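You operate a simulated robot arm through the tools that you are given. There is no shell and no other tool.

Carry out the task below with a simulated robot arm. There is one attempt and no reset: what you move stays moved.

JOB
Shut the welder down and unplug both leads.
Fine: gas test off, gas valve closed, welder off before a lead moves; both plugs go on the dark steel table.
Where things are to end (x, y in the base frame): red lead plug within 0.06 m of [0.75, -0.06]; black lead plug within 0.06 m of [0.84, -0.16].

It is judged by the outcome, as a careful person would: the job done as asked, and still so three seconds after it is handed in. It fails if anything else is knocked over, pushed out of place, dropped, spilled or broken.

ROBOT AND FRAMES
A 6-joint arm with a two-finger gripper, fixed in place. Base frame: the origin is on the floor under the middle of its stand, x ahead of it, y to its left, z up. Lengths are in m, angles in degrees, forces in N, time in s.
It reaches about 1.417 m from its shoulder. Its first joint turns from -166.0 to 166.0 degrees. Payload 3.43 kg.
The TCP is the grasp point between the finger pads, 0.02 m short of the fingertips. In the tool frame z runs along the fingers and y along their closing line. The gripper opens to 0.19 m; its body begins 0.248 m behind the TCP.
Orientation is that of the tool frame in the base frame, as a unit quaternion [w, x, y, z]. With the fingers straight down and closing along the base's y, the tool's x points along the base's -x, its y along +y and its z along -z.

CONTROLS
- The arm moves only by the tool apply_moves. Its argument "moves" is a list of rows, each an object of numbers (a shift or turn left out is 0, a gripper value left out holds the last): "claw": the closure in counts, from 0 (fully open) to 255 (shut); "dx", "dy", "dz": the shift along the base's x, y, z in units of 40 mm (1.0 is 40 mm); "rx", "ry", "rz": the turn, a rotation vector about the base's x, y, z in units of 6 degrees (1.0 is 6 degrees). In form: [{"claw": .., "dx": .., "dy": .., "dz": .., "rx": .., "ry": .., "rz": ..}, ...]. A call has 1 to 20 rows; each row shifts and turns the commanded pose from where the row before left it. A call with a number of a shift or a turn outside -1 to 1 is refused whole. A row lasts 0.2 s, in which the tool goes at most 0.05 m and 8.6 degrees; a call with a longer step from one row to the next is refused whole, and so is a gripper value outside its range. Where a pose cannot be reached the arm comes as near as it can. A force on the tool above 90 N (or 10 N above the force at the start of the call, whichever is more), or a blocked arm, ends the call early, and 0.2 s more pass. Each finger travels about 0.153 m/s and halts on what it meets, pressing with about 28 N; the grip force reading is that of the motor and also rises with nothing between the fingers. The clock runs only during rows and for 0.2 s after the last one: add rows that do not move to give the fingers time. The reply holds the time, the measured pose of the TCP, the force on the tool along the base axes, the opening and the grip force, in the units named above and with some noise, with the torque about the TCP (base axes, N m) and any sound that the robot's microphone picked up.
- Cameras (640 x 400 px; columns grow to the right, rows downward): "scene" is fixed at [0.051, -0.4997, 1.5295]; the picture's right is [-0.39, -0.92, 0.00], its down [-0.42, 0.18, -0.89] and it looks along [0.82, -0.35, -0.45] (base axes); focal length 214 px, centre (320, 200). "wrist" rides on the gripper at [0.07, -0.008, -0.288] in the tool frame; the picture's right is [0.12, 0.99, 0.00], its down [-0.96, 0.12, -0.25] and it looks along [-0.25, 0.03, 0.97] (tool axes); focal length 261 px, centre (320, 200). There is no depth. A picture from a camera that has moved, and an enlarged one, comes with that camera's place and axes in the base frame and with its lens.
- snapshot(camera): a new picture of that camera. No time passes.
- lift_body(by): moves the trunk up (or, below 0, down) by that many m; the arm rides with it, the base frame stays. It gives what a move gives, with no picture.
- enlarge(camera, box): a new picture of the part [left, top, right, bottom] of that camera's present view, enlarged. No time passes.
- sign_off(): hands the job in; it is judged then, once.

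Nothing tells you positions but the pictures and the camera data. Unless the task says otherwise, let go and move clear before handing in.

The tools are called after ">>>" as a command line: name --argument value ..., lists and objects as JSON in quotes. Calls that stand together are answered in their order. apply_moves: Moves the arm, as the interface text tells. Its arguments: {"type":"object","properties":{"moves":{"type":"array"}},"required":["moves"]} The other tools are called the same way: lift_body (by) moves the trunk up or down; snapshot (camera) takes a picture; enlarge (camera, box) takes an enlarged picture of a part of a camera's view; sign_off () hands the job in.

At the start:

```text
clock: 0.0
eef_pos: [0.4328, -0.5157, 1.4871]
ee_rot: [0.0, 0.0, 1.0, 0.0]
ft_force: [0.5, 0.0, -0.7]
wrist_torque: [0.01, -0.01, 0.02]
finger_gap: 0.1899
finger_force: 0.1
trunk travel left (down, up): [-0.375, 0.065]
```

scene: 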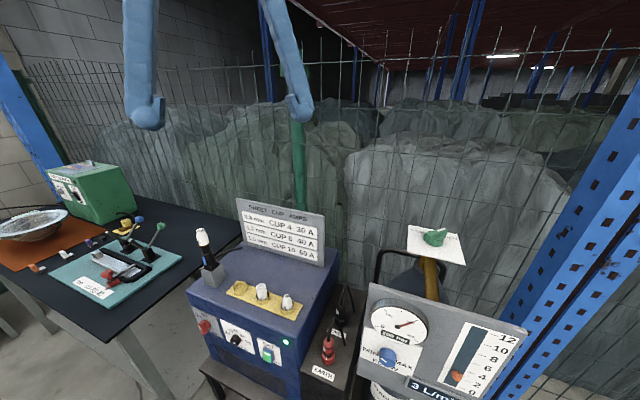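
wrist: 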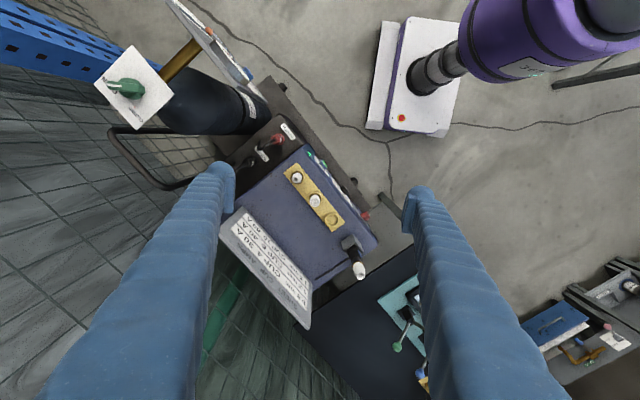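

I see a blue welder on a cart, a gas bottle with a green valve handle and a flow gauge panel at right, and a dark steel table at left. I'll look closer at the controls before moving anything.

>>> enlarge --camera "scene" --box '[180, 190, 340, 290]'

>>> enlarge --camera "scene" --box '[180, 290, 340, 390]'

>>> enlarge --camera "scene" --box '[290, 280, 450, 380]'

>>> enlarge --camera "scene" --box '[360, 280, 552, 400]'

>>> enlarge --camera "scene" --box '[370, 200, 498, 280]'

>>> enlarge --camera "scene" --box '[0, 150, 240, 300]'

>>> enlarge --camera "wrist" --box '[200, 100, 400, 225]'

>>> enlarge --camera "wrist" --box '[80, 0, 320, 150]'

```text
4.00 times, centred on (260, 240) of scene
camera zoom: at [0.051, -0.4997, 1.5295], right [-0.39, -0.92, 0.0], down [-0.42, 0.18, -0.89], along [0.82, -0.35, -0.45], focal length 858 px, centre (560, 40)
```

zoom: 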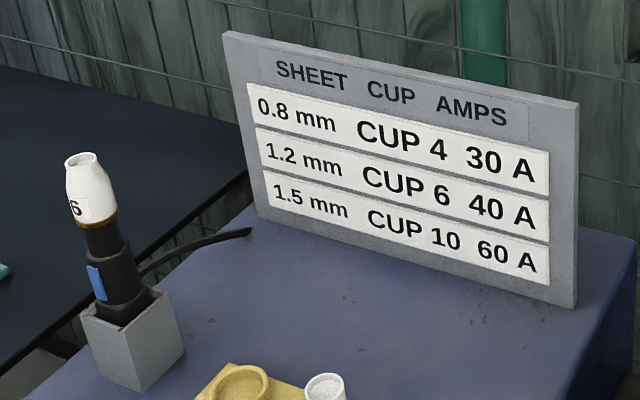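

```text
4.00 times, centred on (260, 340) of scene
camera zoom: at [0.051, -0.4997, 1.5295], right [-0.39, -0.92, 0.0], down [-0.42, 0.18, -0.89], along [0.82, -0.35, -0.45], focal length 858 px, centre (560, -360)
```

zoom: 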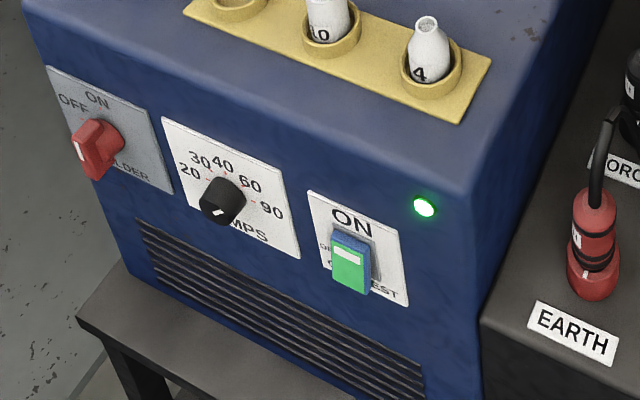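

```text
4.00 times, centred on (370, 330) of scene
camera zoom: at [0.051, -0.4997, 1.5295], right [-0.39, -0.92, 0.0], down [-0.42, 0.18, -0.89], along [0.82, -0.35, -0.45], focal length 858 px, centre (120, -320)
```

zoom: 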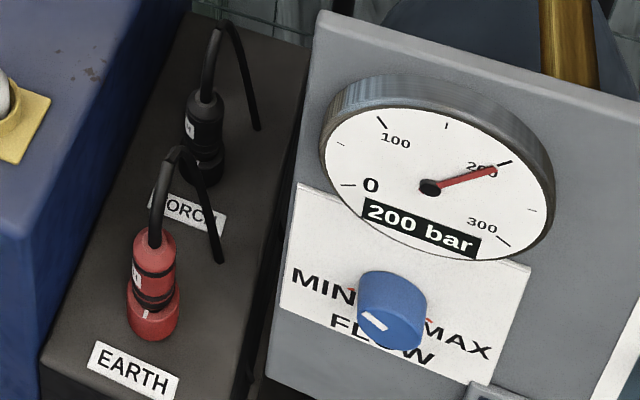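

```text
3.33 times, centred on (456, 340) of scene
camera zoom: at [0.051, -0.4997, 1.5295], right [-0.39, -0.92, 0.0], down [-0.42, 0.18, -0.89], along [0.82, -0.35, -0.45], focal length 715 px, centre (-133, -267)
```

zoom: 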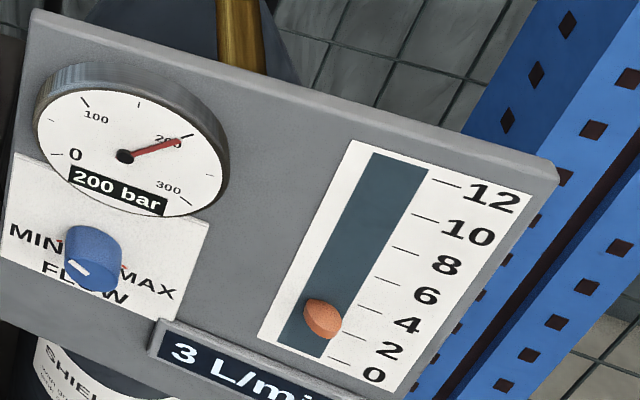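

```text
5.00 times, centred on (434, 240) of scene
camera zoom: at [0.051, -0.4997, 1.5295], right [-0.39, -0.92, 0.0], down [-0.42, 0.18, -0.89], along [0.82, -0.35, -0.45], focal length 1072 px, centre (-250, 0)
```

zoom: 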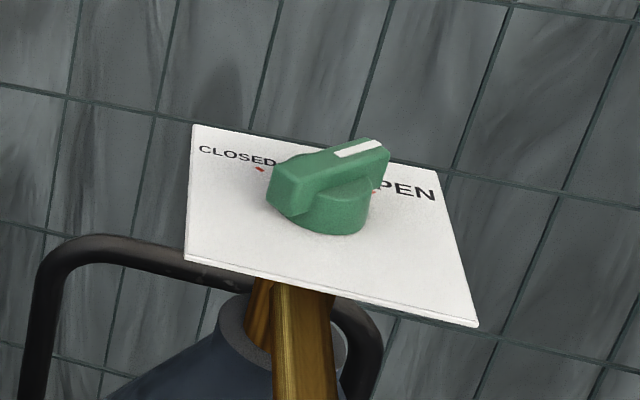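

```text
2.67 times, centred on (120, 225) of scene
camera zoom: at [0.051, -0.4997, 1.5295], right [-0.39, -0.92, 0.0], down [-0.42, 0.18, -0.89], along [0.82, -0.35, -0.45], focal length 572 px, centre (853, 133)
```

zoom: 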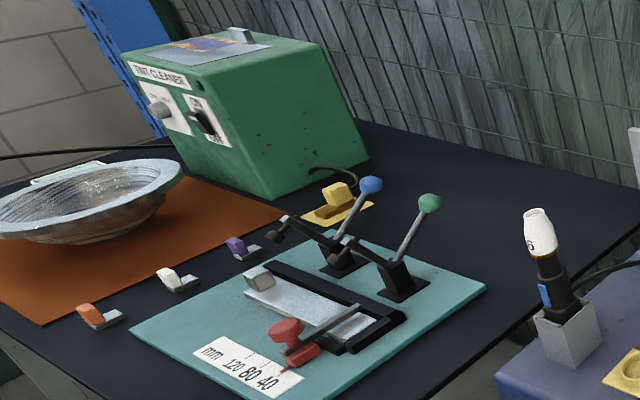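

```text
3.20 times, centred on (300, 162) of wrist
camera zoom: at [0.3617, -0.5241, 1.7735], right [-0.12, 0.99, 0.0], down [0.96, 0.12, 0.25], along [0.25, 0.03, -0.97], focal length 834 px, centre (384, 320)
```

zoom: 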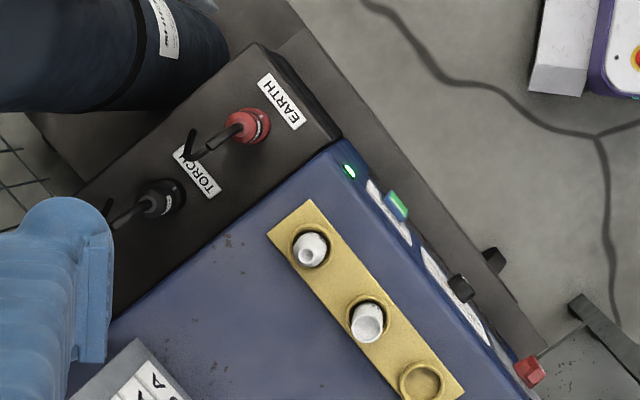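

```text
2.67 times, centred on (200, 75) of wrist
camera zoom: at [0.3617, -0.5241, 1.7735], right [-0.12, 0.99, 0.0], down [0.96, 0.12, 0.25], along [0.25, 0.03, -0.97], focal length 695 px, centre (640, 533)
```

zoom: 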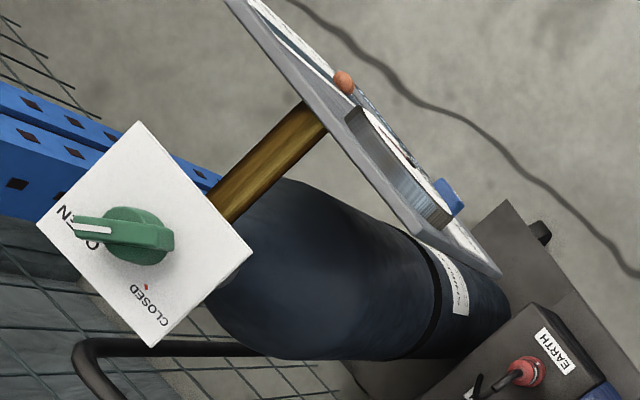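

The welder front faces the camera with a red ON/OFF knob, an amps dial and a gas-test rocker; red (EARTH) and black (TORCH) plugs sit on the dark box beside it. I'll enlarge further to read the switch states.

>>> enlarge --camera "scene" --box '[185, 300, 233, 345]'

>>> enlarge --camera "scene" --box '[250, 332, 298, 372]'

>>> enlarge --camera "scene" --box '[310, 320, 358, 360]'

>>> enlarge --camera "scene" --box '[320, 285, 368, 325]'

>>> enlarge --camera "wrist" --box '[300, 130, 396, 230]'

>>> enlarge --camera "wrist" --box '[220, 110, 316, 190]'

```text
8.89 times, centred on (209, 322) of scene
camera zoom: at [0.051, -0.4997, 1.5295], right [-0.39, -0.92, 0.0], down [-0.42, 0.18, -0.89], along [0.82, -0.35, -0.45], focal length 1906 px, centre (1307, -889)
```

zoom: 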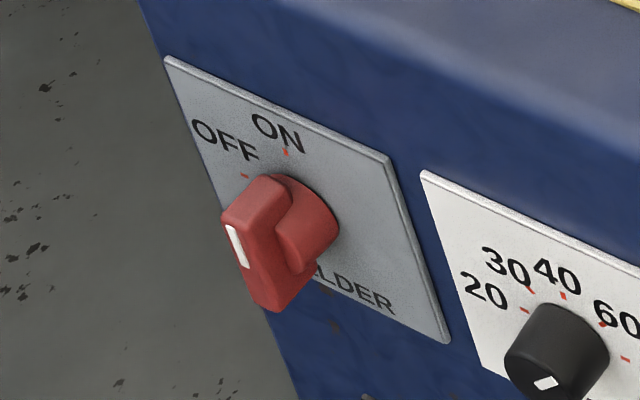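

```text
10.00 times, centred on (274, 352) of scene
camera zoom: at [0.051, -0.4997, 1.5295], right [-0.39, -0.92, 0.0], down [-0.42, 0.18, -0.89], along [0.82, -0.35, -0.45], focal length 2145 px, centre (780, -1320)
```

zoom: 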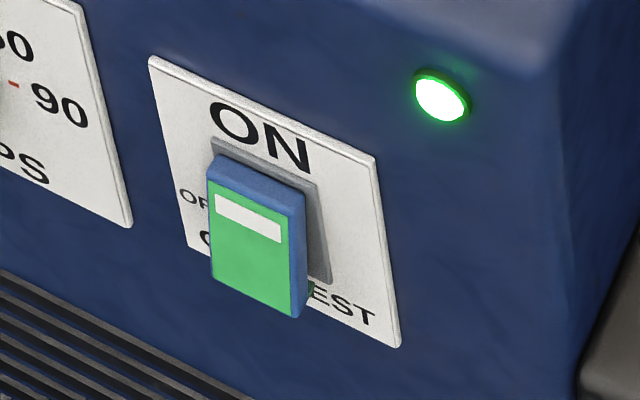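

```text
10.00 times, centred on (334, 340) of scene
camera zoom: at [0.051, -0.4997, 1.5295], right [-0.39, -0.92, 0.0], down [-0.42, 0.18, -0.89], along [0.82, -0.35, -0.45], focal length 2145 px, centre (180, -1200)
```

zoom: 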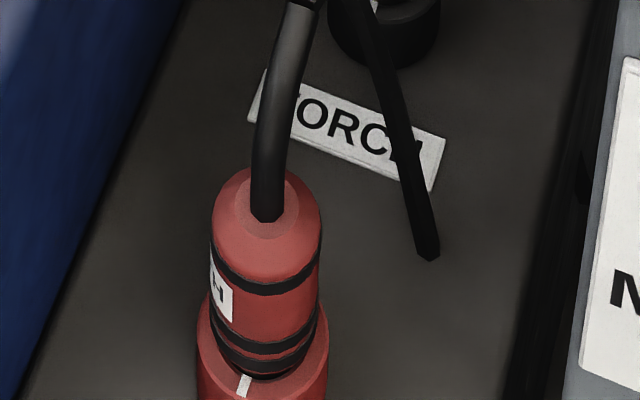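

```text
10.00 times, centred on (344, 305) of scene
camera zoom: at [0.051, -0.4997, 1.5295], right [-0.39, -0.92, 0.0], down [-0.42, 0.18, -0.89], along [0.82, -0.35, -0.45], focal length 2145 px, centre (80, -850)
```

zoom: 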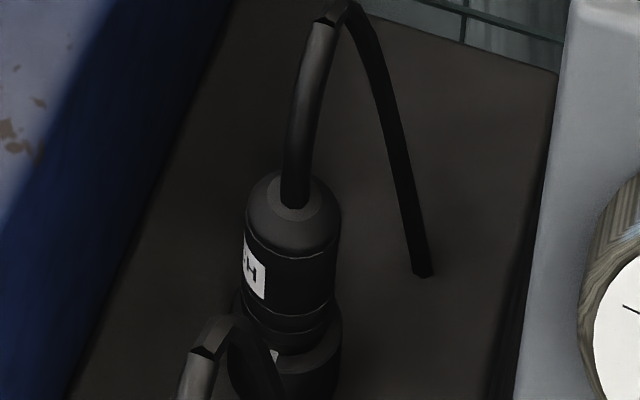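

```text
4.00 times, centred on (348, 180) of wrist
camera zoom: at [0.3617, -0.5241, 1.7735], right [-0.12, 0.99, 0.0], down [0.96, 0.12, 0.25], along [0.25, 0.03, -0.97], focal length 1043 px, centre (208, 280)
```

zoom: 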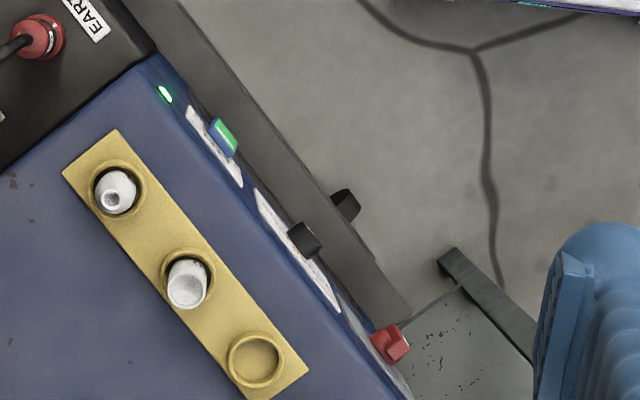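

```text
5.00 times, centred on (268, 150) of wrist
camera zoom: at [0.3617, -0.5241, 1.7735], right [-0.12, 0.99, 0.0], down [0.96, 0.12, 0.25], along [0.25, 0.03, -0.97], focal length 1303 px, centre (580, 450)
```

zoom: 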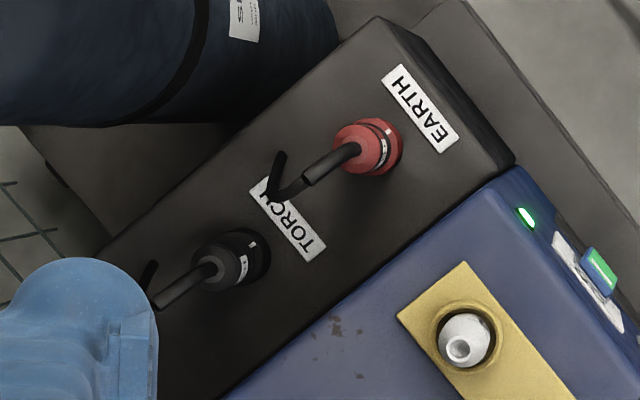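

The rocker is ON (lamp lit), the red welder knob seems to point to ON, and the green valve handle points to OPEN; triangulated, the rocker is near (0.48,-0.49,0.76), the red knob near (0.66,-0.30,0.77), and the valve near (0.32,-0.91,1.22). I'll check the finger shape and the table area next.

>>> enlarge --camera "scene" --box '[110, 0, 334, 140]'

>>> enlarge --camera "wrist" --box '[80, 20, 208, 100]'

>>> enlarge --camera "wrist" --box '[320, 250, 640, 400]'

>>> enlarge --camera "scene" --box '[80, 200, 260, 320]'

```text
2.86 times, centred on (222, 70) of scene
camera zoom: at [0.051, -0.4997, 1.5295], right [-0.39, -0.92, 0.0], down [-0.42, 0.18, -0.89], along [0.82, -0.35, -0.45], focal length 613 px, centre (600, 571)
```

zoom: 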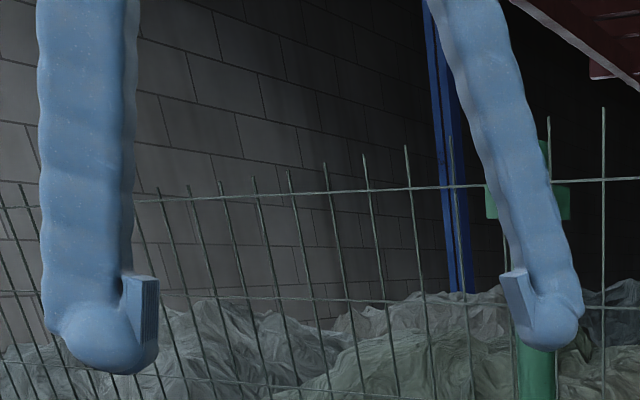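

```text
5.00 times, centred on (144, 60) of wrist
camera zoom: at [0.3617, -0.5241, 1.7735], right [-0.12, 0.99, 0.0], down [0.96, 0.12, 0.25], along [0.25, 0.03, -0.97], focal length 1303 px, centre (1200, 900)
```

zoom: 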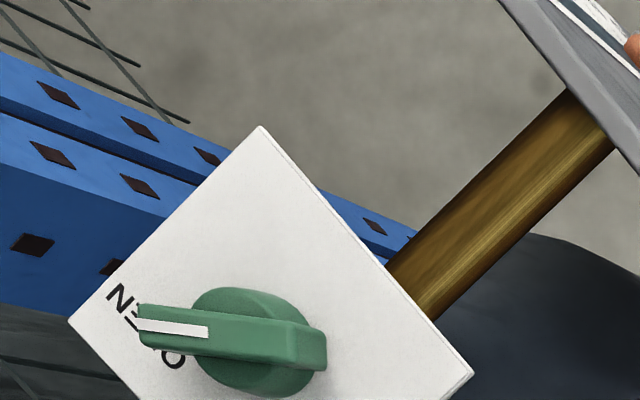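

```text
2.00 times, centred on (480, 325) of wrist
camera zoom: at [0.3617, -0.5241, 1.7735], right [-0.12, 0.99, 0.0], down [0.96, 0.12, 0.25], along [0.25, 0.03, -0.97], focal length 521 px, centre (0, -50)
```

zoom: 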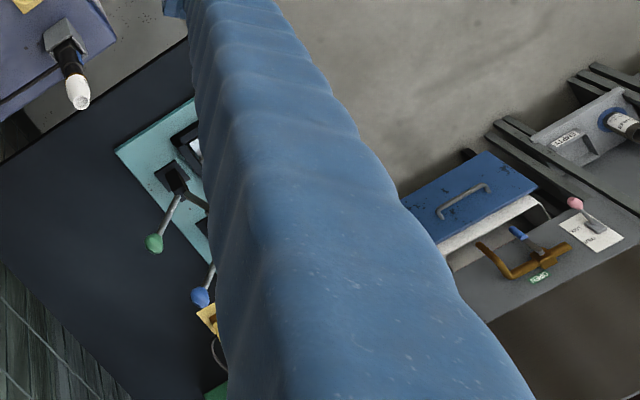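

```text
3.33 times, centred on (170, 260) of scene
camera zoom: at [0.051, -0.4997, 1.5295], right [-0.39, -0.92, 0.0], down [-0.42, 0.18, -0.89], along [0.82, -0.35, -0.45], focal length 715 px, centre (820, 0)
```

zoom: 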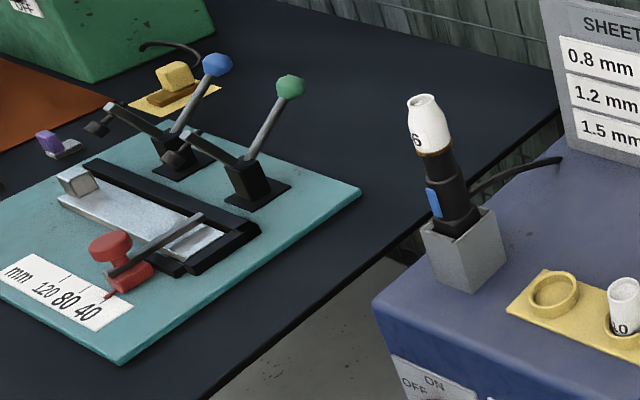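

The fingers are slim with inward pads at the tips, and the table surface sits near z≈0.86. I'll swing the hand in front of the welder and tilt it 45° so the wrist camera can see the front panel.

>>> apply_moves --moves '[{"claw": 0, "dy": 0.67, "dz": -0.9, "rz": -0.9375}, {"dy": 0.67, "dz": -0.9, "rz": -0.9375}, {"dy": 0.67, "dz": -0.9, "rz": -0.9375}, {"dy": 0.67, "dz": -0.9, "rz": -0.9375}, {"dy": 0.67, "dz": -0.9, "rz": -0.9375}, {"dy": 0.67, "dz": -0.9, "rz": -0.9375}, {"dy": 0.67, "dz": -0.9, "rz": -0.9375}, {"dy": 0.67, "dz": -0.9, "rz": -0.9375}]'

```text
clock: 1.8
eef_pos: [0.4319, -0.3016, 1.1986]
ee_rot: [0.0, 0.383, 0.924, -0.001]
ft_force: [0.5, 0.0, 0.1]
wrist_torque: [0.0, 0.07, -0.01]
finger_gap: 0.19
finger_force: 0.2
trunk travel left (down, up): [-0.375, 0.065]
```

The hand is above and in front of the welder, yawed -45° as planned. Now I tilt it toward the front panel.

>>> apply_moves --moves '[{"dx": 0.116, "dz": -0.85, "rx": -0.663, "ry": -0.663}, {"dx": 0.116, "dz": -0.85, "rx": -0.663, "ry": -0.663}, {"dx": 0.116, "dz": -0.85, "rx": -0.663, "ry": -0.663}, {"dx": 0.116, "dz": -0.85, "rx": -0.663, "ry": -0.663}, {"dx": 0.116, "dz": -0.85, "rx": -0.663, "ry": -0.663}, {"dx": 0.116, "dz": -0.85, "rx": -0.663, "ry": -0.663}, {"dx": 0.116, "dz": -0.85, "rx": -0.663, "ry": -0.663}, {"dx": 0.116, "dz": -0.85, "rx": -0.663, "ry": -0.663}]'

>>> snapshot --camera "wrist"

>>> snapshot --camera "scene"

```text
clock: 3.6
eef_pos: [0.4343, -0.3013, 1.1011]
ee_rot: [0.113, 0.379, 0.917, -0.055]
ft_force: [-0.2, 0.1, -0.5]
wrist_torque: [-0.04, -0.03, -0.02]
finger_gap: 0.1899
finger_force: 0.1
out of reach, approached as far as the arm can: row 3, 4, 5, 6, 7, 8
trunk travel left (down, up): [-0.375, 0.065]
```

```text
taken
camera wrist: at [0.3335, -0.2056, 1.3626], right [0.62, 0.78, -0.05], down [0.7, -0.53, 0.48], along [0.35, -0.33, -0.88], focal length 261 px, centre (320, 200)
```

wrist: 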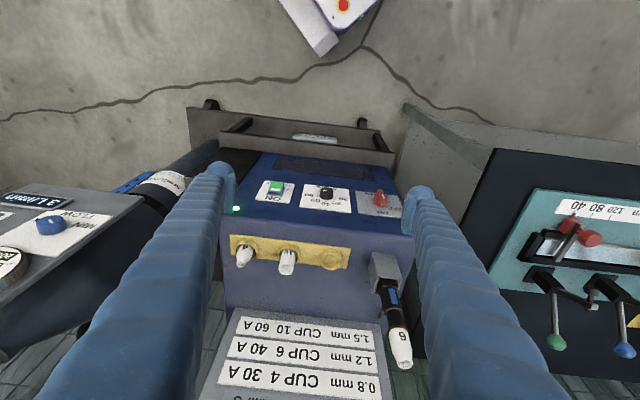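

```text
taken
```

scene: 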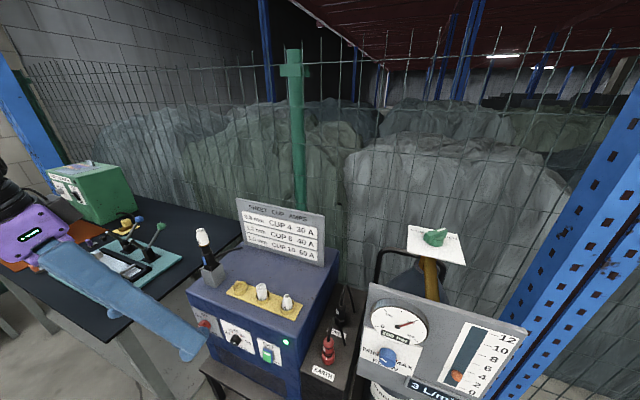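

The arm cannot fold that close at this trunk height: it stopped at z=1.10 with a partial tilt, clear of everything. I'll lower the trunk in steps, since the space below the hand in front of the panel is clear.

>>> lift_body --by -0.15

>>> snapshot --camera "wrist"

>>> snapshot --camera "scene"

```text
clock: 5.3
eef_pos: [0.4365, -0.3028, 0.9525]
ee_rot: [0.111, 0.381, 0.916, -0.056]
ft_force: [0.0, -1.0, -0.5]
wrist_torque: [-0.01, -0.01, 0.0]
finger_gap: 0.19
finger_force: 0.0
trunk travel left (down, up): [-0.225, 0.215]
```

```text
taken
camera wrist: at [0.3336, -0.2056, 1.2128], right [0.62, 0.78, -0.05], down [0.7, -0.53, 0.48], along [0.35, -0.33, -0.88], focal length 261 px, centre (320, 200)
```

wrist: 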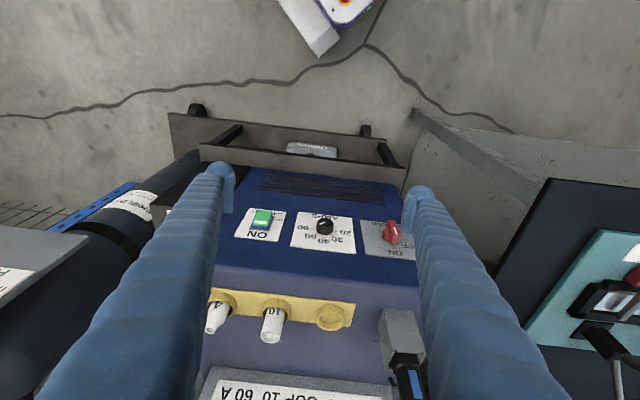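

```text
taken
```

scene: 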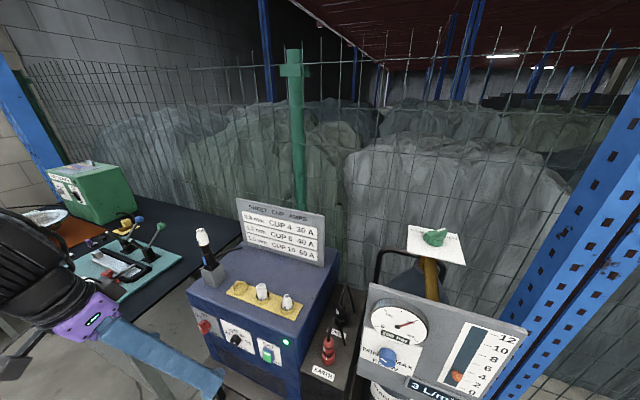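

The trunk is down 0.15 m and the panel is visible upside-down in the wrist view. I'll enlarge the controls from here.

>>> enlarge --camera "wrist" --box '[232, 195, 312, 245]'

>>> enlarge --camera "wrist" --box '[345, 205, 425, 265]'

```text
8.00 times, centred on (272, 220) of wrist
camera zoom: at [0.3336, -0.2056, 1.2128], right [0.62, 0.78, -0.05], down [0.7, -0.53, 0.48], along [0.35, -0.33, -0.88], focal length 2085 px, centre (704, 40)
```

zoom: 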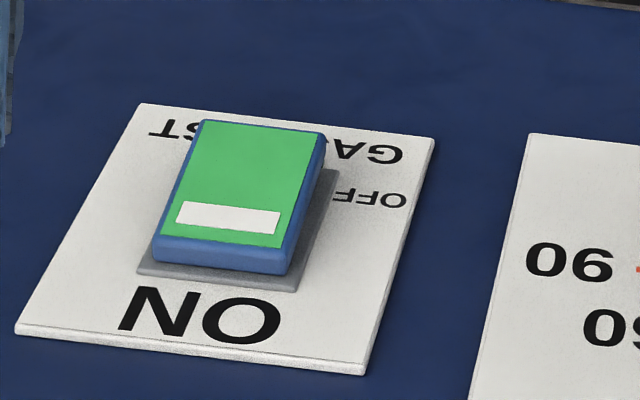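

```text
6.67 times, centred on (385, 235) of wrist
camera zoom: at [0.3336, -0.2056, 1.2128], right [0.62, 0.78, -0.05], down [0.7, -0.53, 0.48], along [0.35, -0.33, -0.88], focal length 1738 px, centre (-113, -33)
```

zoom: 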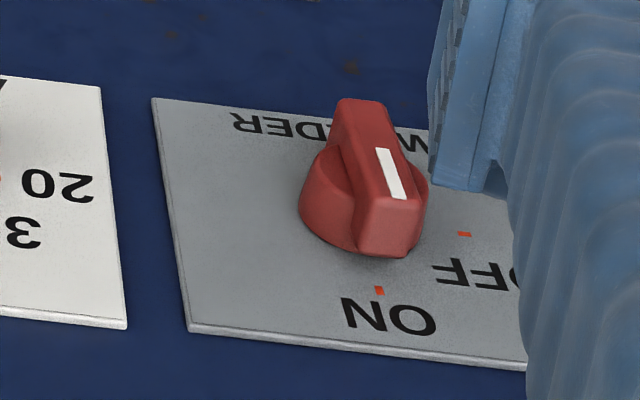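

Both states are confirmed: the rocker is pressed in at the top (ON) so its lower half must be pressed, and the red knob points up to ON with the OFF tick about 90° to its left. I'll lower the trunk further and test how much tilt the arm can reach there.

>>> lift_body --by -0.1

>>> apply_moves --moves '[{"claw": 255, "rx": -0.663, "ry": -0.663}, {"rx": -0.663, "ry": -0.663}, {"rx": -0.663, "ry": -0.663}, {}]'

>>> snapshot --camera "wrist"

>>> snapshot --camera "scene"

```text
clock: 6.7
eef_pos: [0.4351, -0.3032, 0.8503]
ee_rot: [0.112, 0.38, 0.916, -0.055]
ft_force: [-0.3, -0.4, 0.3]
wrist_torque: [0.02, -0.02, 0.04]
finger_gap: 0.1901
finger_force: 0.1
trunk travel left (down, up): [-0.125, 0.315]
```

```text
clock: 7.7
eef_pos: [0.4363, -0.3022, 0.8512]
ee_rot: [0.112, 0.38, 0.916, -0.056]
ft_force: [0.2, -0.4, 0.5]
wrist_torque: [-0.01, -0.01, -0.01]
finger_gap: 0.0001
finger_force: 27.9
out of reach, approached as far as the arm can: row 1, 2, 3
trunk travel left (down, up): [-0.125, 0.315]
```

```text
taken
camera wrist: at [0.3336, -0.2057, 1.1126], right [0.62, 0.78, -0.05], down [0.7, -0.53, 0.48], along [0.35, -0.33, -0.88], focal length 261 px, centre (320, 200)
```

wrist: 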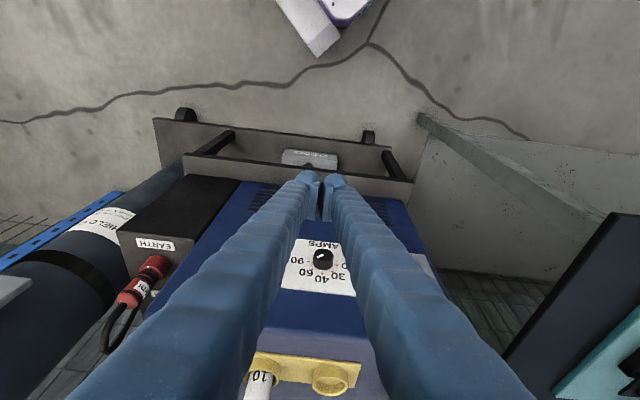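

```text
taken
```

scene: 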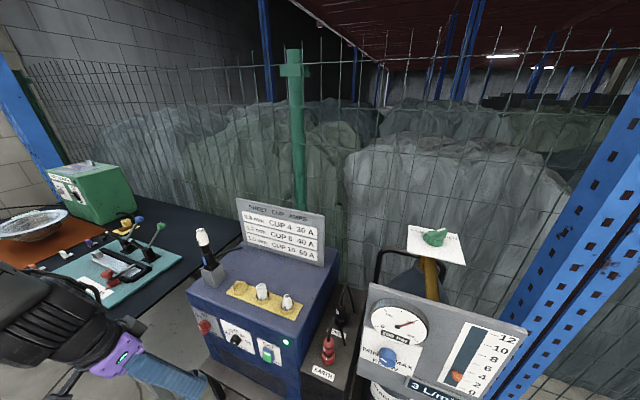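

The fingers are shut and the arm is at its fold limit here. I'll move toward the rocker (further from the base), keeping about 9 cm off the panel, and then test more tilt there.

>>> apply_moves --moves '[{"dx": -0.1, "dy": -0.8}, {"dx": -0.15, "dy": -0.8}, {"dx": -0.15, "dy": -0.8}, {"dx": -0.15, "dy": -0.85}, {"rx": -0.5, "ry": -0.5}, {"rx": -0.5, "ry": -0.5}, {"rx": -0.5, "ry": -0.5}, {"rx": -0.5, "ry": -0.5}]'

```text
clock: 9.5
eef_pos: [0.4321, -0.4511, 0.8552]
ee_rot: [0.243, 0.37, 0.89, -0.109]
ft_force: [-0.4, 0.2, -0.5]
wrist_torque: [0.0, -0.04, -0.01]
finger_gap: 0.0003
finger_force: 28.0
out of reach, approached as far as the arm can: row 8
trunk travel left (down, up): [-0.125, 0.315]
```

Now the tool tilts 30° at (0.432,-0.451,0.855), right in line with the rocker. I'll look at the fingertip relative to the rocker.

>>> enlarge --camera "wrist" --box '[220, 120, 420, 245]'

>>> enlarge --camera "scene" --box '[180, 290, 340, 400]'

```text
3.20 times, centred on (320, 182) of wrist
camera zoom: at [0.2801, -0.3065, 1.0659], right [0.63, 0.77, -0.08], down [0.58, -0.41, 0.7], along [0.51, -0.49, -0.71], focal length 834 px, centre (320, 256)
```

zoom: 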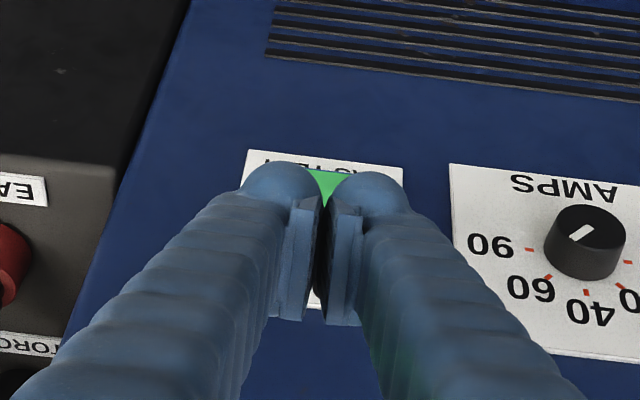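

```text
3.64 times, centred on (260, 345) of scene
camera zoom: at [0.051, -0.4997, 1.5295], right [-0.39, -0.92, 0.0], down [-0.42, 0.18, -0.89], along [0.82, -0.35, -0.45], focal length 780 px, centre (538, -327)
```

zoom: 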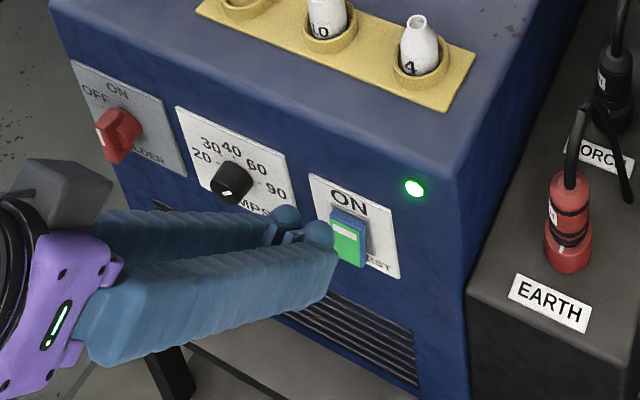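

The closed tip is two round bulbs about 3 cm apart, so I'll use a single bulb on the rocker's lower half. I'll shift about 1.6 cm sideways and go down to z≈0.748, staying off the panel.

>>> apply_moves --moves '[{"dx": 0.09, "dy": 0.09, "dz": -0.67}, {"dx": 0.09, "dy": 0.09, "dz": -0.67}, {"dx": 0.09, "dy": 0.09, "dz": -0.67}, {"dz": -0.665}, {}]'

>>> enlarge --camera "wrist" --box '[220, 100, 420, 225]'

>>> enlarge --camera "scene" --box '[180, 290, 340, 400]'

```text
clock: 10.7
eef_pos: [0.4465, -0.4462, 0.7478]
ee_rot: [0.246, 0.37, 0.889, -0.11]
ft_force: [0.2, 0.2, -0.1]
wrist_torque: [0.04, 0.05, 0.03]
finger_gap: 0.0001
finger_force: 28.5
out of reach, approached as far as the arm can: row 1
trunk travel left (down, up): [-0.125, 0.315]
```

```text
3.20 times, centred on (320, 162) of wrist
camera zoom: at [0.2939, -0.3, 0.9567], right [0.64, 0.77, -0.08], down [0.58, -0.41, 0.71], along [0.51, -0.49, -0.7], focal length 834 px, centre (320, 320)
```

zoom: 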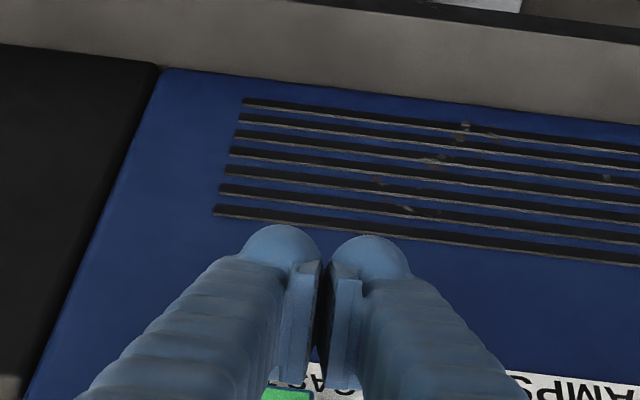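

```text
3.64 times, centred on (260, 345) of scene
camera zoom: at [0.051, -0.4997, 1.5295], right [-0.39, -0.92, 0.0], down [-0.42, 0.18, -0.89], along [0.82, -0.35, -0.45], focal length 780 px, centre (538, -327)
```

zoom: 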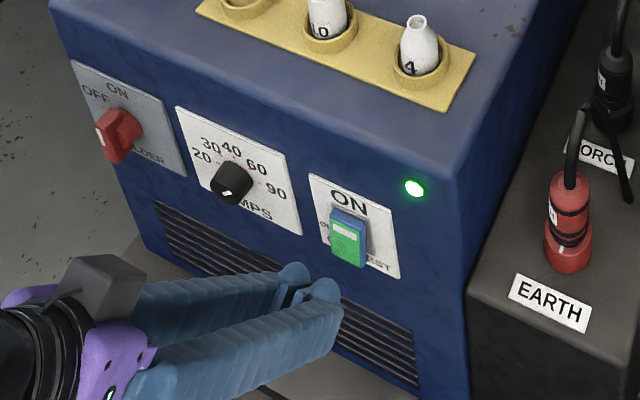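

The tip is at (0.447,-0.446,0.748), about 4 cm in front of the rocker's lower half. I'll go 8 mm lower and push straight toward the panel in small steps, watching the force.

>>> apply_moves --moves '[{"dz": -0.2}, {"dx": 0.3, "dy": -0.3}, {"dx": 0.088, "dy": -0.088}, {}]'

>>> enlarge --camera "scene" --box '[220, 310, 316, 370]'

```text
clock: 11.7
eef_pos: [0.4611, -0.4615, 0.7428]
ee_rot: [0.246, 0.37, 0.889, -0.111]
ft_force: [1.0, 0.5, 1.3]
wrist_torque: [0.02, 0.0, 0.03]
finger_gap: 0.0
finger_force: 28.3
trunk travel left (down, up): [-0.125, 0.315]
```

```text
6.67 times, centred on (268, 340) of scene
camera zoom: at [0.051, -0.4997, 1.5295], right [-0.39, -0.92, 0.0], down [-0.42, 0.18, -0.89], along [0.82, -0.35, -0.45], focal length 1430 px, centre (667, -733)
```

zoom: 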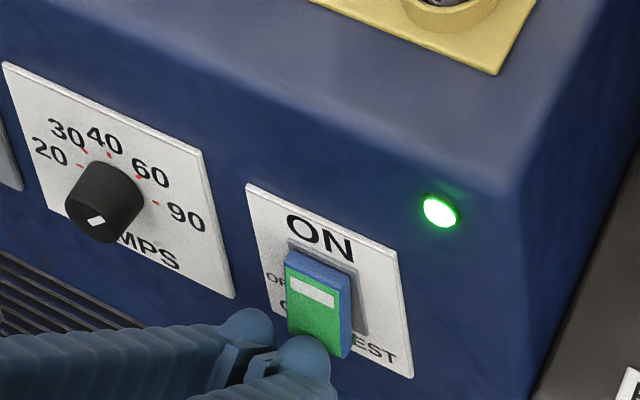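

The bulb is right at the rocker's lower end, with no contact yet. I'll push on in 4 mm steps.

>>> apply_moves --moves '[{"dx": 0.07, "dy": -0.07}, {"dx": 0.07, "dy": -0.07}, {"dx": 0.07, "dy": -0.07}, {}]'

>>> enlarge --camera "scene" --box '[220, 310, 316, 370]'

```text
clock: 12.7
eef_pos: [0.4666, -0.4676, 0.7406]
ee_rot: [0.245, 0.37, 0.889, -0.11]
ft_force: [-12.0, 12.3, -0.6]
wrist_torque: [-0.02, -0.01, -0.17]
finger_gap: 0.0
finger_force: 28.0
trunk travel left (down, up): [-0.125, 0.315]
```

```text
6.67 times, centred on (268, 340) of scene
camera zoom: at [0.051, -0.4997, 1.5295], right [-0.39, -0.92, 0.0], down [-0.42, 0.18, -0.89], along [0.82, -0.35, -0.45], focal length 1430 px, centre (667, -733)
```

zoom: 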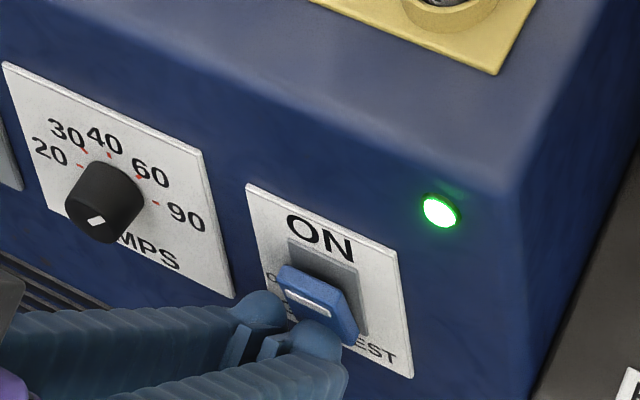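

The rocker has tipped over (top now out, bottom in) with about 17 N of push. I'll back off and check the switch and the flow display.

>>> apply_moves --moves '[{"dx": -0.3, "dy": 0.3}, {"dx": -0.5, "dy": 0.5}, {"dx": -0.3, "dy": 0.3, "dz": 0.5}, {}]'

>>> enlarge --camera "scene" --box '[220, 310, 316, 370]'

>>> enlarge --camera "scene" --box '[360, 280, 552, 400]'

```text
clock: 13.7
eef_pos: [0.4466, -0.4459, 0.761]
ee_rot: [0.244, 0.37, 0.89, -0.11]
ft_force: [-1.0, 0.2, -0.5]
wrist_torque: [-0.02, -0.07, -0.01]
finger_gap: 0.0001
finger_force: 27.6
out of reach, approached as far as the arm can: row 2, 3
trunk travel left (down, up): [-0.125, 0.315]
```

```text
6.67 times, centred on (268, 340) of scene
camera zoom: at [0.051, -0.4997, 1.5295], right [-0.39, -0.92, 0.0], down [-0.42, 0.18, -0.89], along [0.82, -0.35, -0.45], focal length 1430 px, centre (667, -733)
```

zoom: 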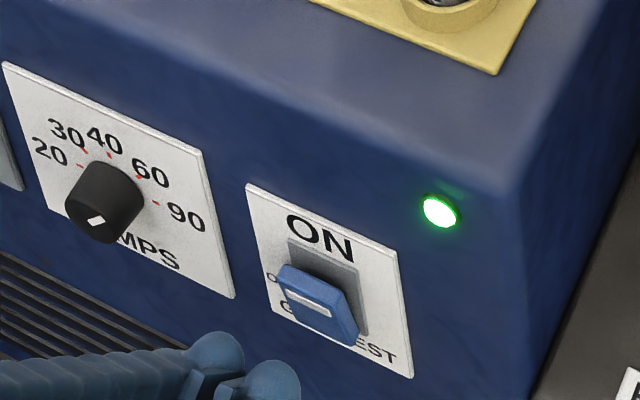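

```text
3.33 times, centred on (456, 340) of scene
camera zoom: at [0.051, -0.4997, 1.5295], right [-0.39, -0.92, 0.0], down [-0.42, 0.18, -0.89], along [0.82, -0.35, -0.45], focal length 715 px, centre (-133, -267)
```

zoom: 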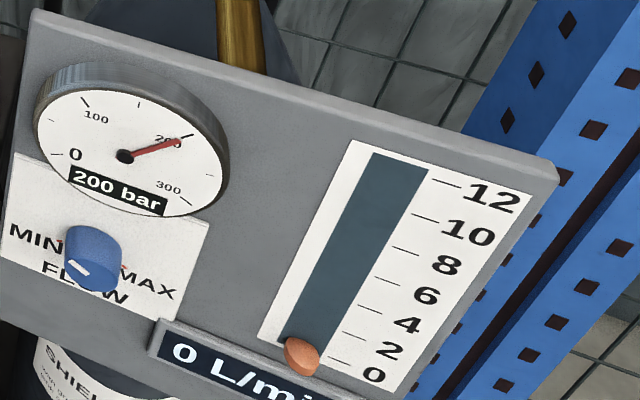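

Gas test is OFF: the flow display reads 0 L/min and the float dropped. Next is the gas valve, so I'll raise the trunk back up (a clear vertical path in front of the panel) and then straighten the tool.

>>> lift_body --by 0.25

>>> apply_moves --moves '[{"claw": 0, "dz": 0.8, "rx": 0.6, "ry": 0.6}, {"dz": 0.8, "rx": 0.6, "ry": 0.6}, {"dz": 0.8, "rx": 0.6, "ry": 0.6}, {"dz": 0.8, "rx": 0.6, "ry": 0.6}, {"dz": 0.8, "rx": 0.6, "ry": 0.6}, {"dz": 0.8, "rx": 0.6, "ry": 0.6}, {"dz": 0.9}, {"dz": 0.9}, {"dz": 0.9}, {"dz": 0.9}]'

```text
clock: 16.3
eef_pos: [0.4462, -0.4471, 1.0106]
ee_rot: [0.245, 0.37, 0.889, -0.111]
ft_force: [-0.6, 0.2, 0.1]
wrist_torque: [0.0, 0.0, -0.01]
finger_gap: 0.0003
finger_force: 29.3
trunk travel left (down, up): [-0.375, 0.065]
```

```text
clock: 18.5
eef_pos: [0.4452, -0.4495, 1.3477]
ee_rot: [0.002, 0.382, 0.924, -0.01]
ft_force: [0.3, -0.3, 0.0]
wrist_torque: [-0.07, -0.01, -0.01]
finger_gap: 0.1901
finger_force: 0.1
trunk travel left (down, up): [-0.375, 0.065]
```

The tool is nearly vertical at (0.445,-0.450,1.348), gripper open. I'll travel to about 20 cm above the valve at (0.32,-0.91), yawing another -45° so the fingers close across its handle bar.

>>> apply_moves --moves '[{"dz": 0.8, "rx": 0.19, "ry": -0.04}, {"dx": -0.256, "dy": -0.96, "dz": 0.1, "rz": -0.625}, {"dx": -0.256, "dy": -0.96, "dz": 0.1, "rz": -0.625}, {"dx": -0.256, "dy": -0.96, "dz": 0.1, "rz": -0.625}, {"dx": -0.256, "dy": -0.96, "dz": 0.1, "rz": -0.625}, {"dx": -0.256, "dy": -0.96, "dz": 0.1, "rz": -0.625}, {"dx": -0.256, "dy": -0.96, "dz": 0.1, "rz": -0.625}, {"dx": -0.256, "dy": -0.96, "dz": 0.1, "rz": -0.625}, {"dx": -0.256, "dy": -0.96, "dz": 0.1, "rz": -0.625}, {"dx": -0.256, "dy": -0.96, "dz": 0.1, "rz": -0.625}, {"dx": -0.256, "dy": -0.96, "dz": 0.1, "rz": -0.625}, {"dx": -0.256, "dy": -0.96, "dz": 0.1, "rz": -0.625}, {"dx": -0.256, "dy": -0.96, "dz": 0.1, "rz": -0.625}]'

>>> snapshot --camera "wrist"

>>> snapshot --camera "scene"

```text
clock: 21.3
eef_pos: [0.3056, -0.8639, 1.4064]
ee_rot: [-0.001, 0.707, 0.707, 0.002]
ft_force: [-0.7, -0.8, -1.1]
wrist_torque: [0.19, -0.11, 0.01]
finger_gap: 0.1902
finger_force: 0.2
out of reach, approached as far as the arm can: row 12, 13
trunk travel left (down, up): [-0.375, 0.065]
```

```text
taken
camera wrist: at [0.2958, -0.7938, 1.6938], right [0.99, 0.12, 0.0], down [0.11, -0.96, 0.24], along [0.03, -0.24, -0.97], focal length 261 px, centre (320, 200)
```

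wrist: 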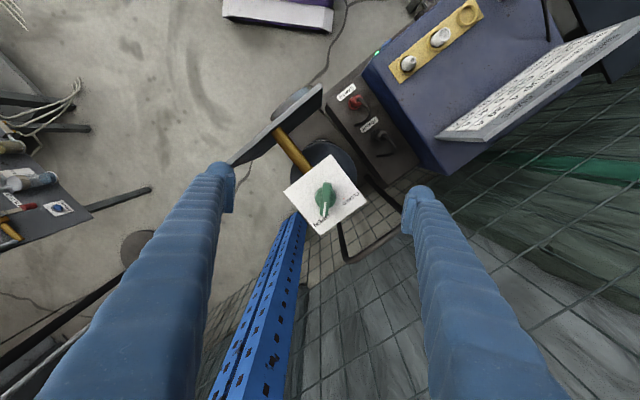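

```text
taken
```

scene: 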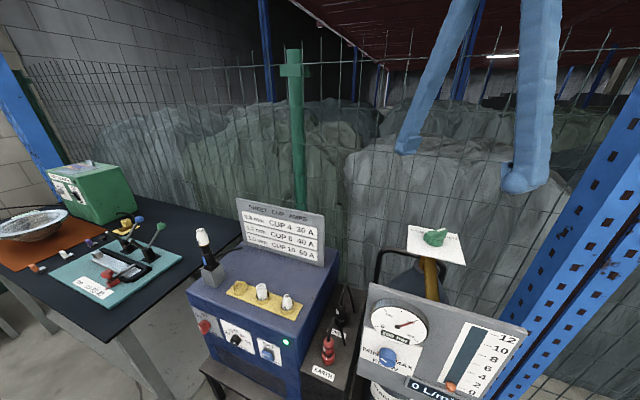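

I've reached the outer limit at this height; the valve is almost directly below and slightly beyond. I'll take a close look at the handle from here.

>>> enlarge --camera "wrist" --box '[276, 145, 372, 240]'

```text
4.21 times, centred on (324, 192) of wrist
camera zoom: at [0.2958, -0.7938, 1.6938], right [0.99, 0.12, 0.0], down [0.11, -0.96, 0.24], along [0.03, -0.24, -0.97], focal length 1098 px, centre (303, 232)
```

zoom: 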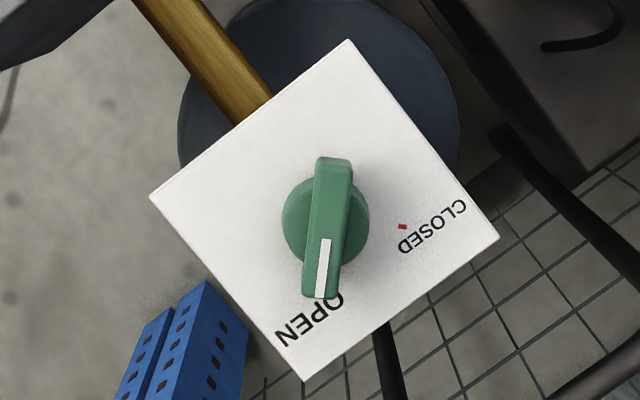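

The handle bar lies along -y toward OPEN, centred near (0.321,-0.910), and the CLOSED tick lies toward +x, so closing is a +90° turn seen from above. One more zoom to get the handle's height.

>>> enlarge --camera "scene" --box '[412, 220, 460, 250]'

```text
13.33 times, centred on (436, 235) of scene
camera zoom: at [0.051, -0.4997, 1.5295], right [-0.39, -0.92, 0.0], down [-0.42, 0.18, -0.89], along [0.82, -0.35, -0.45], focal length 2860 px, centre (-1227, -267)
```

zoom: 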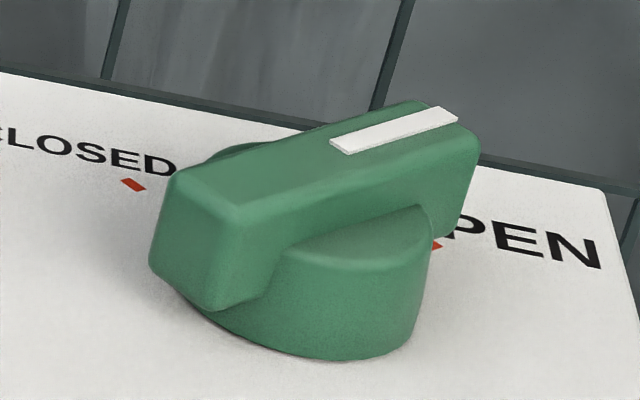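

The handle's bar top is at z≈1.243 on a cylinder whose top is about 1.231, over a plate at about 1.212. I'll move over it at z≈1.33 and partly close the fingers (gap of about 5 cm) to line up.

>>> apply_moves --moves '[{"dz": -0.9}, {"dx": 0.2, "dy": -0.6, "dz": -0.5}, {"dx": 0.185, "dy": -0.55, "dz": -0.5, "claw": 190}, {}, {}]'

>>> enlarge --camera "wrist" --box '[240, 130, 400, 230]'

>>> enlarge --camera "scene" --box '[380, 160, 508, 260]'

```text
clock: 22.5
eef_pos: [0.3183, -0.8963, 1.3275]
ee_rot: [0.0, 0.707, 0.707, 0.001]
ft_force: [0.0, -1.0, -0.5]
wrist_torque: [0.12, -0.1, -0.03]
finger_gap: 0.0482
finger_force: 0.1
out of reach, approached as far as the arm can: row 3
trunk travel left (down, up): [-0.375, 0.065]
```

```text
4.00 times, centred on (320, 180) of wrist
camera zoom: at [0.308, -0.8249, 1.615], right [0.99, 0.12, 0.0], down [0.12, -0.96, 0.25], along [0.03, -0.24, -0.97], focal length 1043 px, centre (320, 280)
```

zoom: 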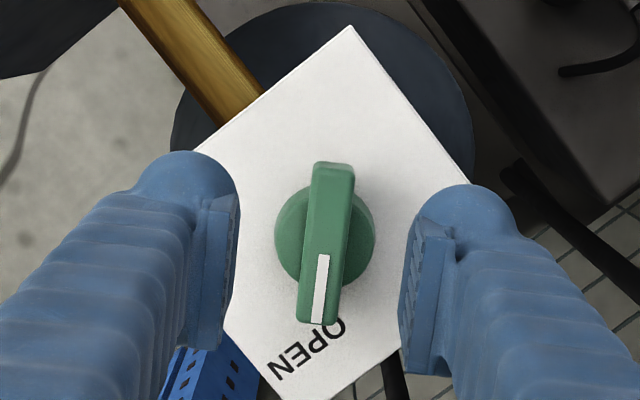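

```text
4.00 times, centred on (444, 210) of scene
camera zoom: at [0.051, -0.4997, 1.5295], right [-0.39, -0.92, 0.0], down [-0.42, 0.18, -0.89], along [0.82, -0.35, -0.45], focal length 858 px, centre (-176, 160)
```

zoom: 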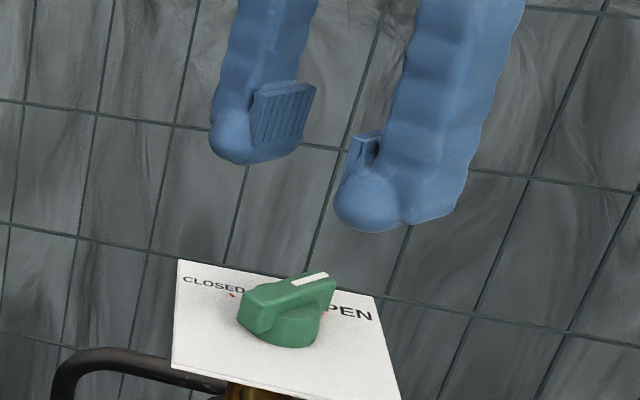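

The pads are about 4 cm wide, good for turning the bar. I'll go lower to z≈1.285, where there is more reach, and centre over the handle.

>>> apply_moves --moves '[{"dz": -0.6}, {"dx": 0.07, "dy": -0.34, "dz": -0.45}, {}]'

>>> enlarge --camera "wrist" --box '[240, 130, 400, 230]'

>>> enlarge --camera "scene" --box '[390, 180, 486, 260]'

```text
clock: 23.3
eef_pos: [0.3228, -0.9104, 1.2872]
ee_rot: [0.0, 0.708, 0.707, 0.001]
ft_force: [1.4, -0.2, -0.4]
wrist_torque: [0.09, -0.1, 0.02]
finger_gap: 0.0485
finger_force: 0.0
trunk travel left (down, up): [-0.375, 0.065]
```

```text
4.00 times, centred on (320, 180) of wrist
camera zoom: at [0.312, -0.839, 1.5741], right [0.99, 0.12, 0.0], down [0.12, -0.96, 0.25], along [0.03, -0.24, -0.97], focal length 1043 px, centre (320, 280)
```

zoom: 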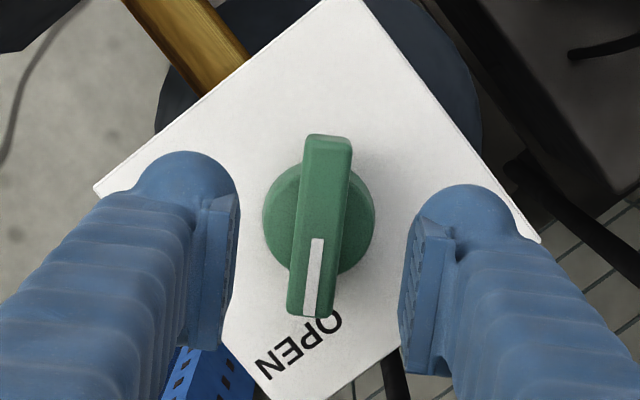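

```text
5.00 times, centred on (438, 220) of scene
camera zoom: at [0.051, -0.4997, 1.5295], right [-0.39, -0.92, 0.0], down [-0.42, 0.18, -0.89], along [0.82, -0.35, -0.45], focal length 1072 px, centre (-270, 100)
```

zoom: 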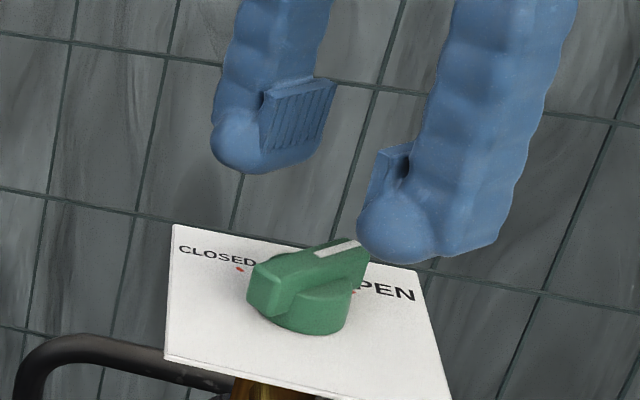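

The handle only stands about 1 cm above its round hub, so I'll straddle the hub with the fingertips at a gap of about 5.6 cm and turn the bar like a wrench. First I'll centre (+2.4 mm in y) and descend to just above the hub level.

>>> apply_moves --moves '[{"claw": 180, "dy": 0.06}, {"dz": -0.45}, {"dz": -0.4}, {}]'

>>> enlarge --camera "wrist" --box '[240, 130, 400, 230]'

>>> enlarge --camera "scene" --box '[390, 190, 486, 260]'

```text
clock: 24.3
eef_pos: [0.3236, -0.9061, 1.2525]
ee_rot: [-0.002, 0.707, 0.707, 0.001]
ft_force: [0.0, -0.8, -0.1]
wrist_torque: [-0.06, 0.02, -0.02]
finger_gap: 0.0557
finger_force: 0.1
trunk travel left (down, up): [-0.375, 0.065]
```

```text
4.00 times, centred on (320, 180) of wrist
camera zoom: at [0.3143, -0.8353, 1.5394], right [0.99, 0.12, 0.0], down [0.12, -0.96, 0.25], along [0.03, -0.24, -0.97], focal length 1043 px, centre (320, 280)
```

zoom: 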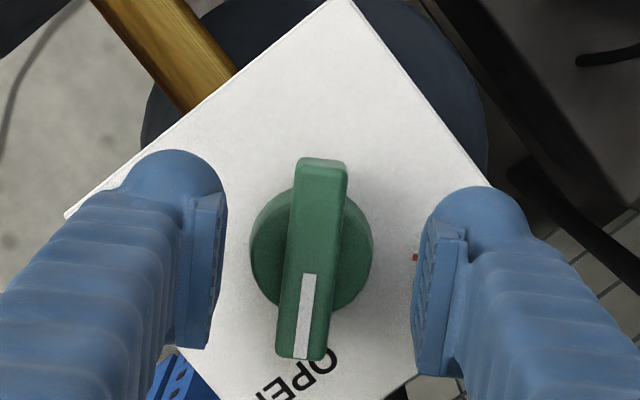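

```text
5.71 times, centred on (438, 225) of scene
camera zoom: at [0.051, -0.4997, 1.5295], right [-0.39, -0.92, 0.0], down [-0.42, 0.18, -0.89], along [0.82, -0.35, -0.45], focal length 1226 px, centre (-354, 57)
```

zoom: 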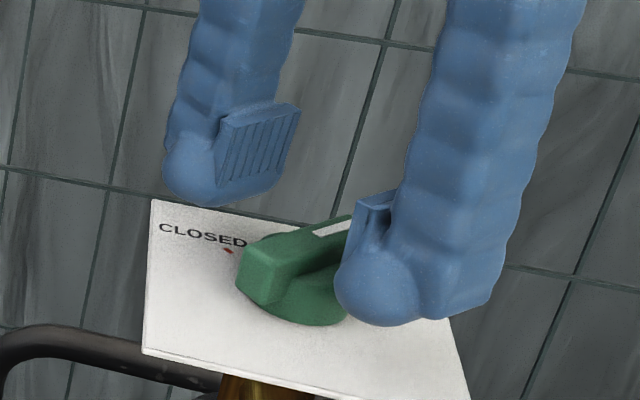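

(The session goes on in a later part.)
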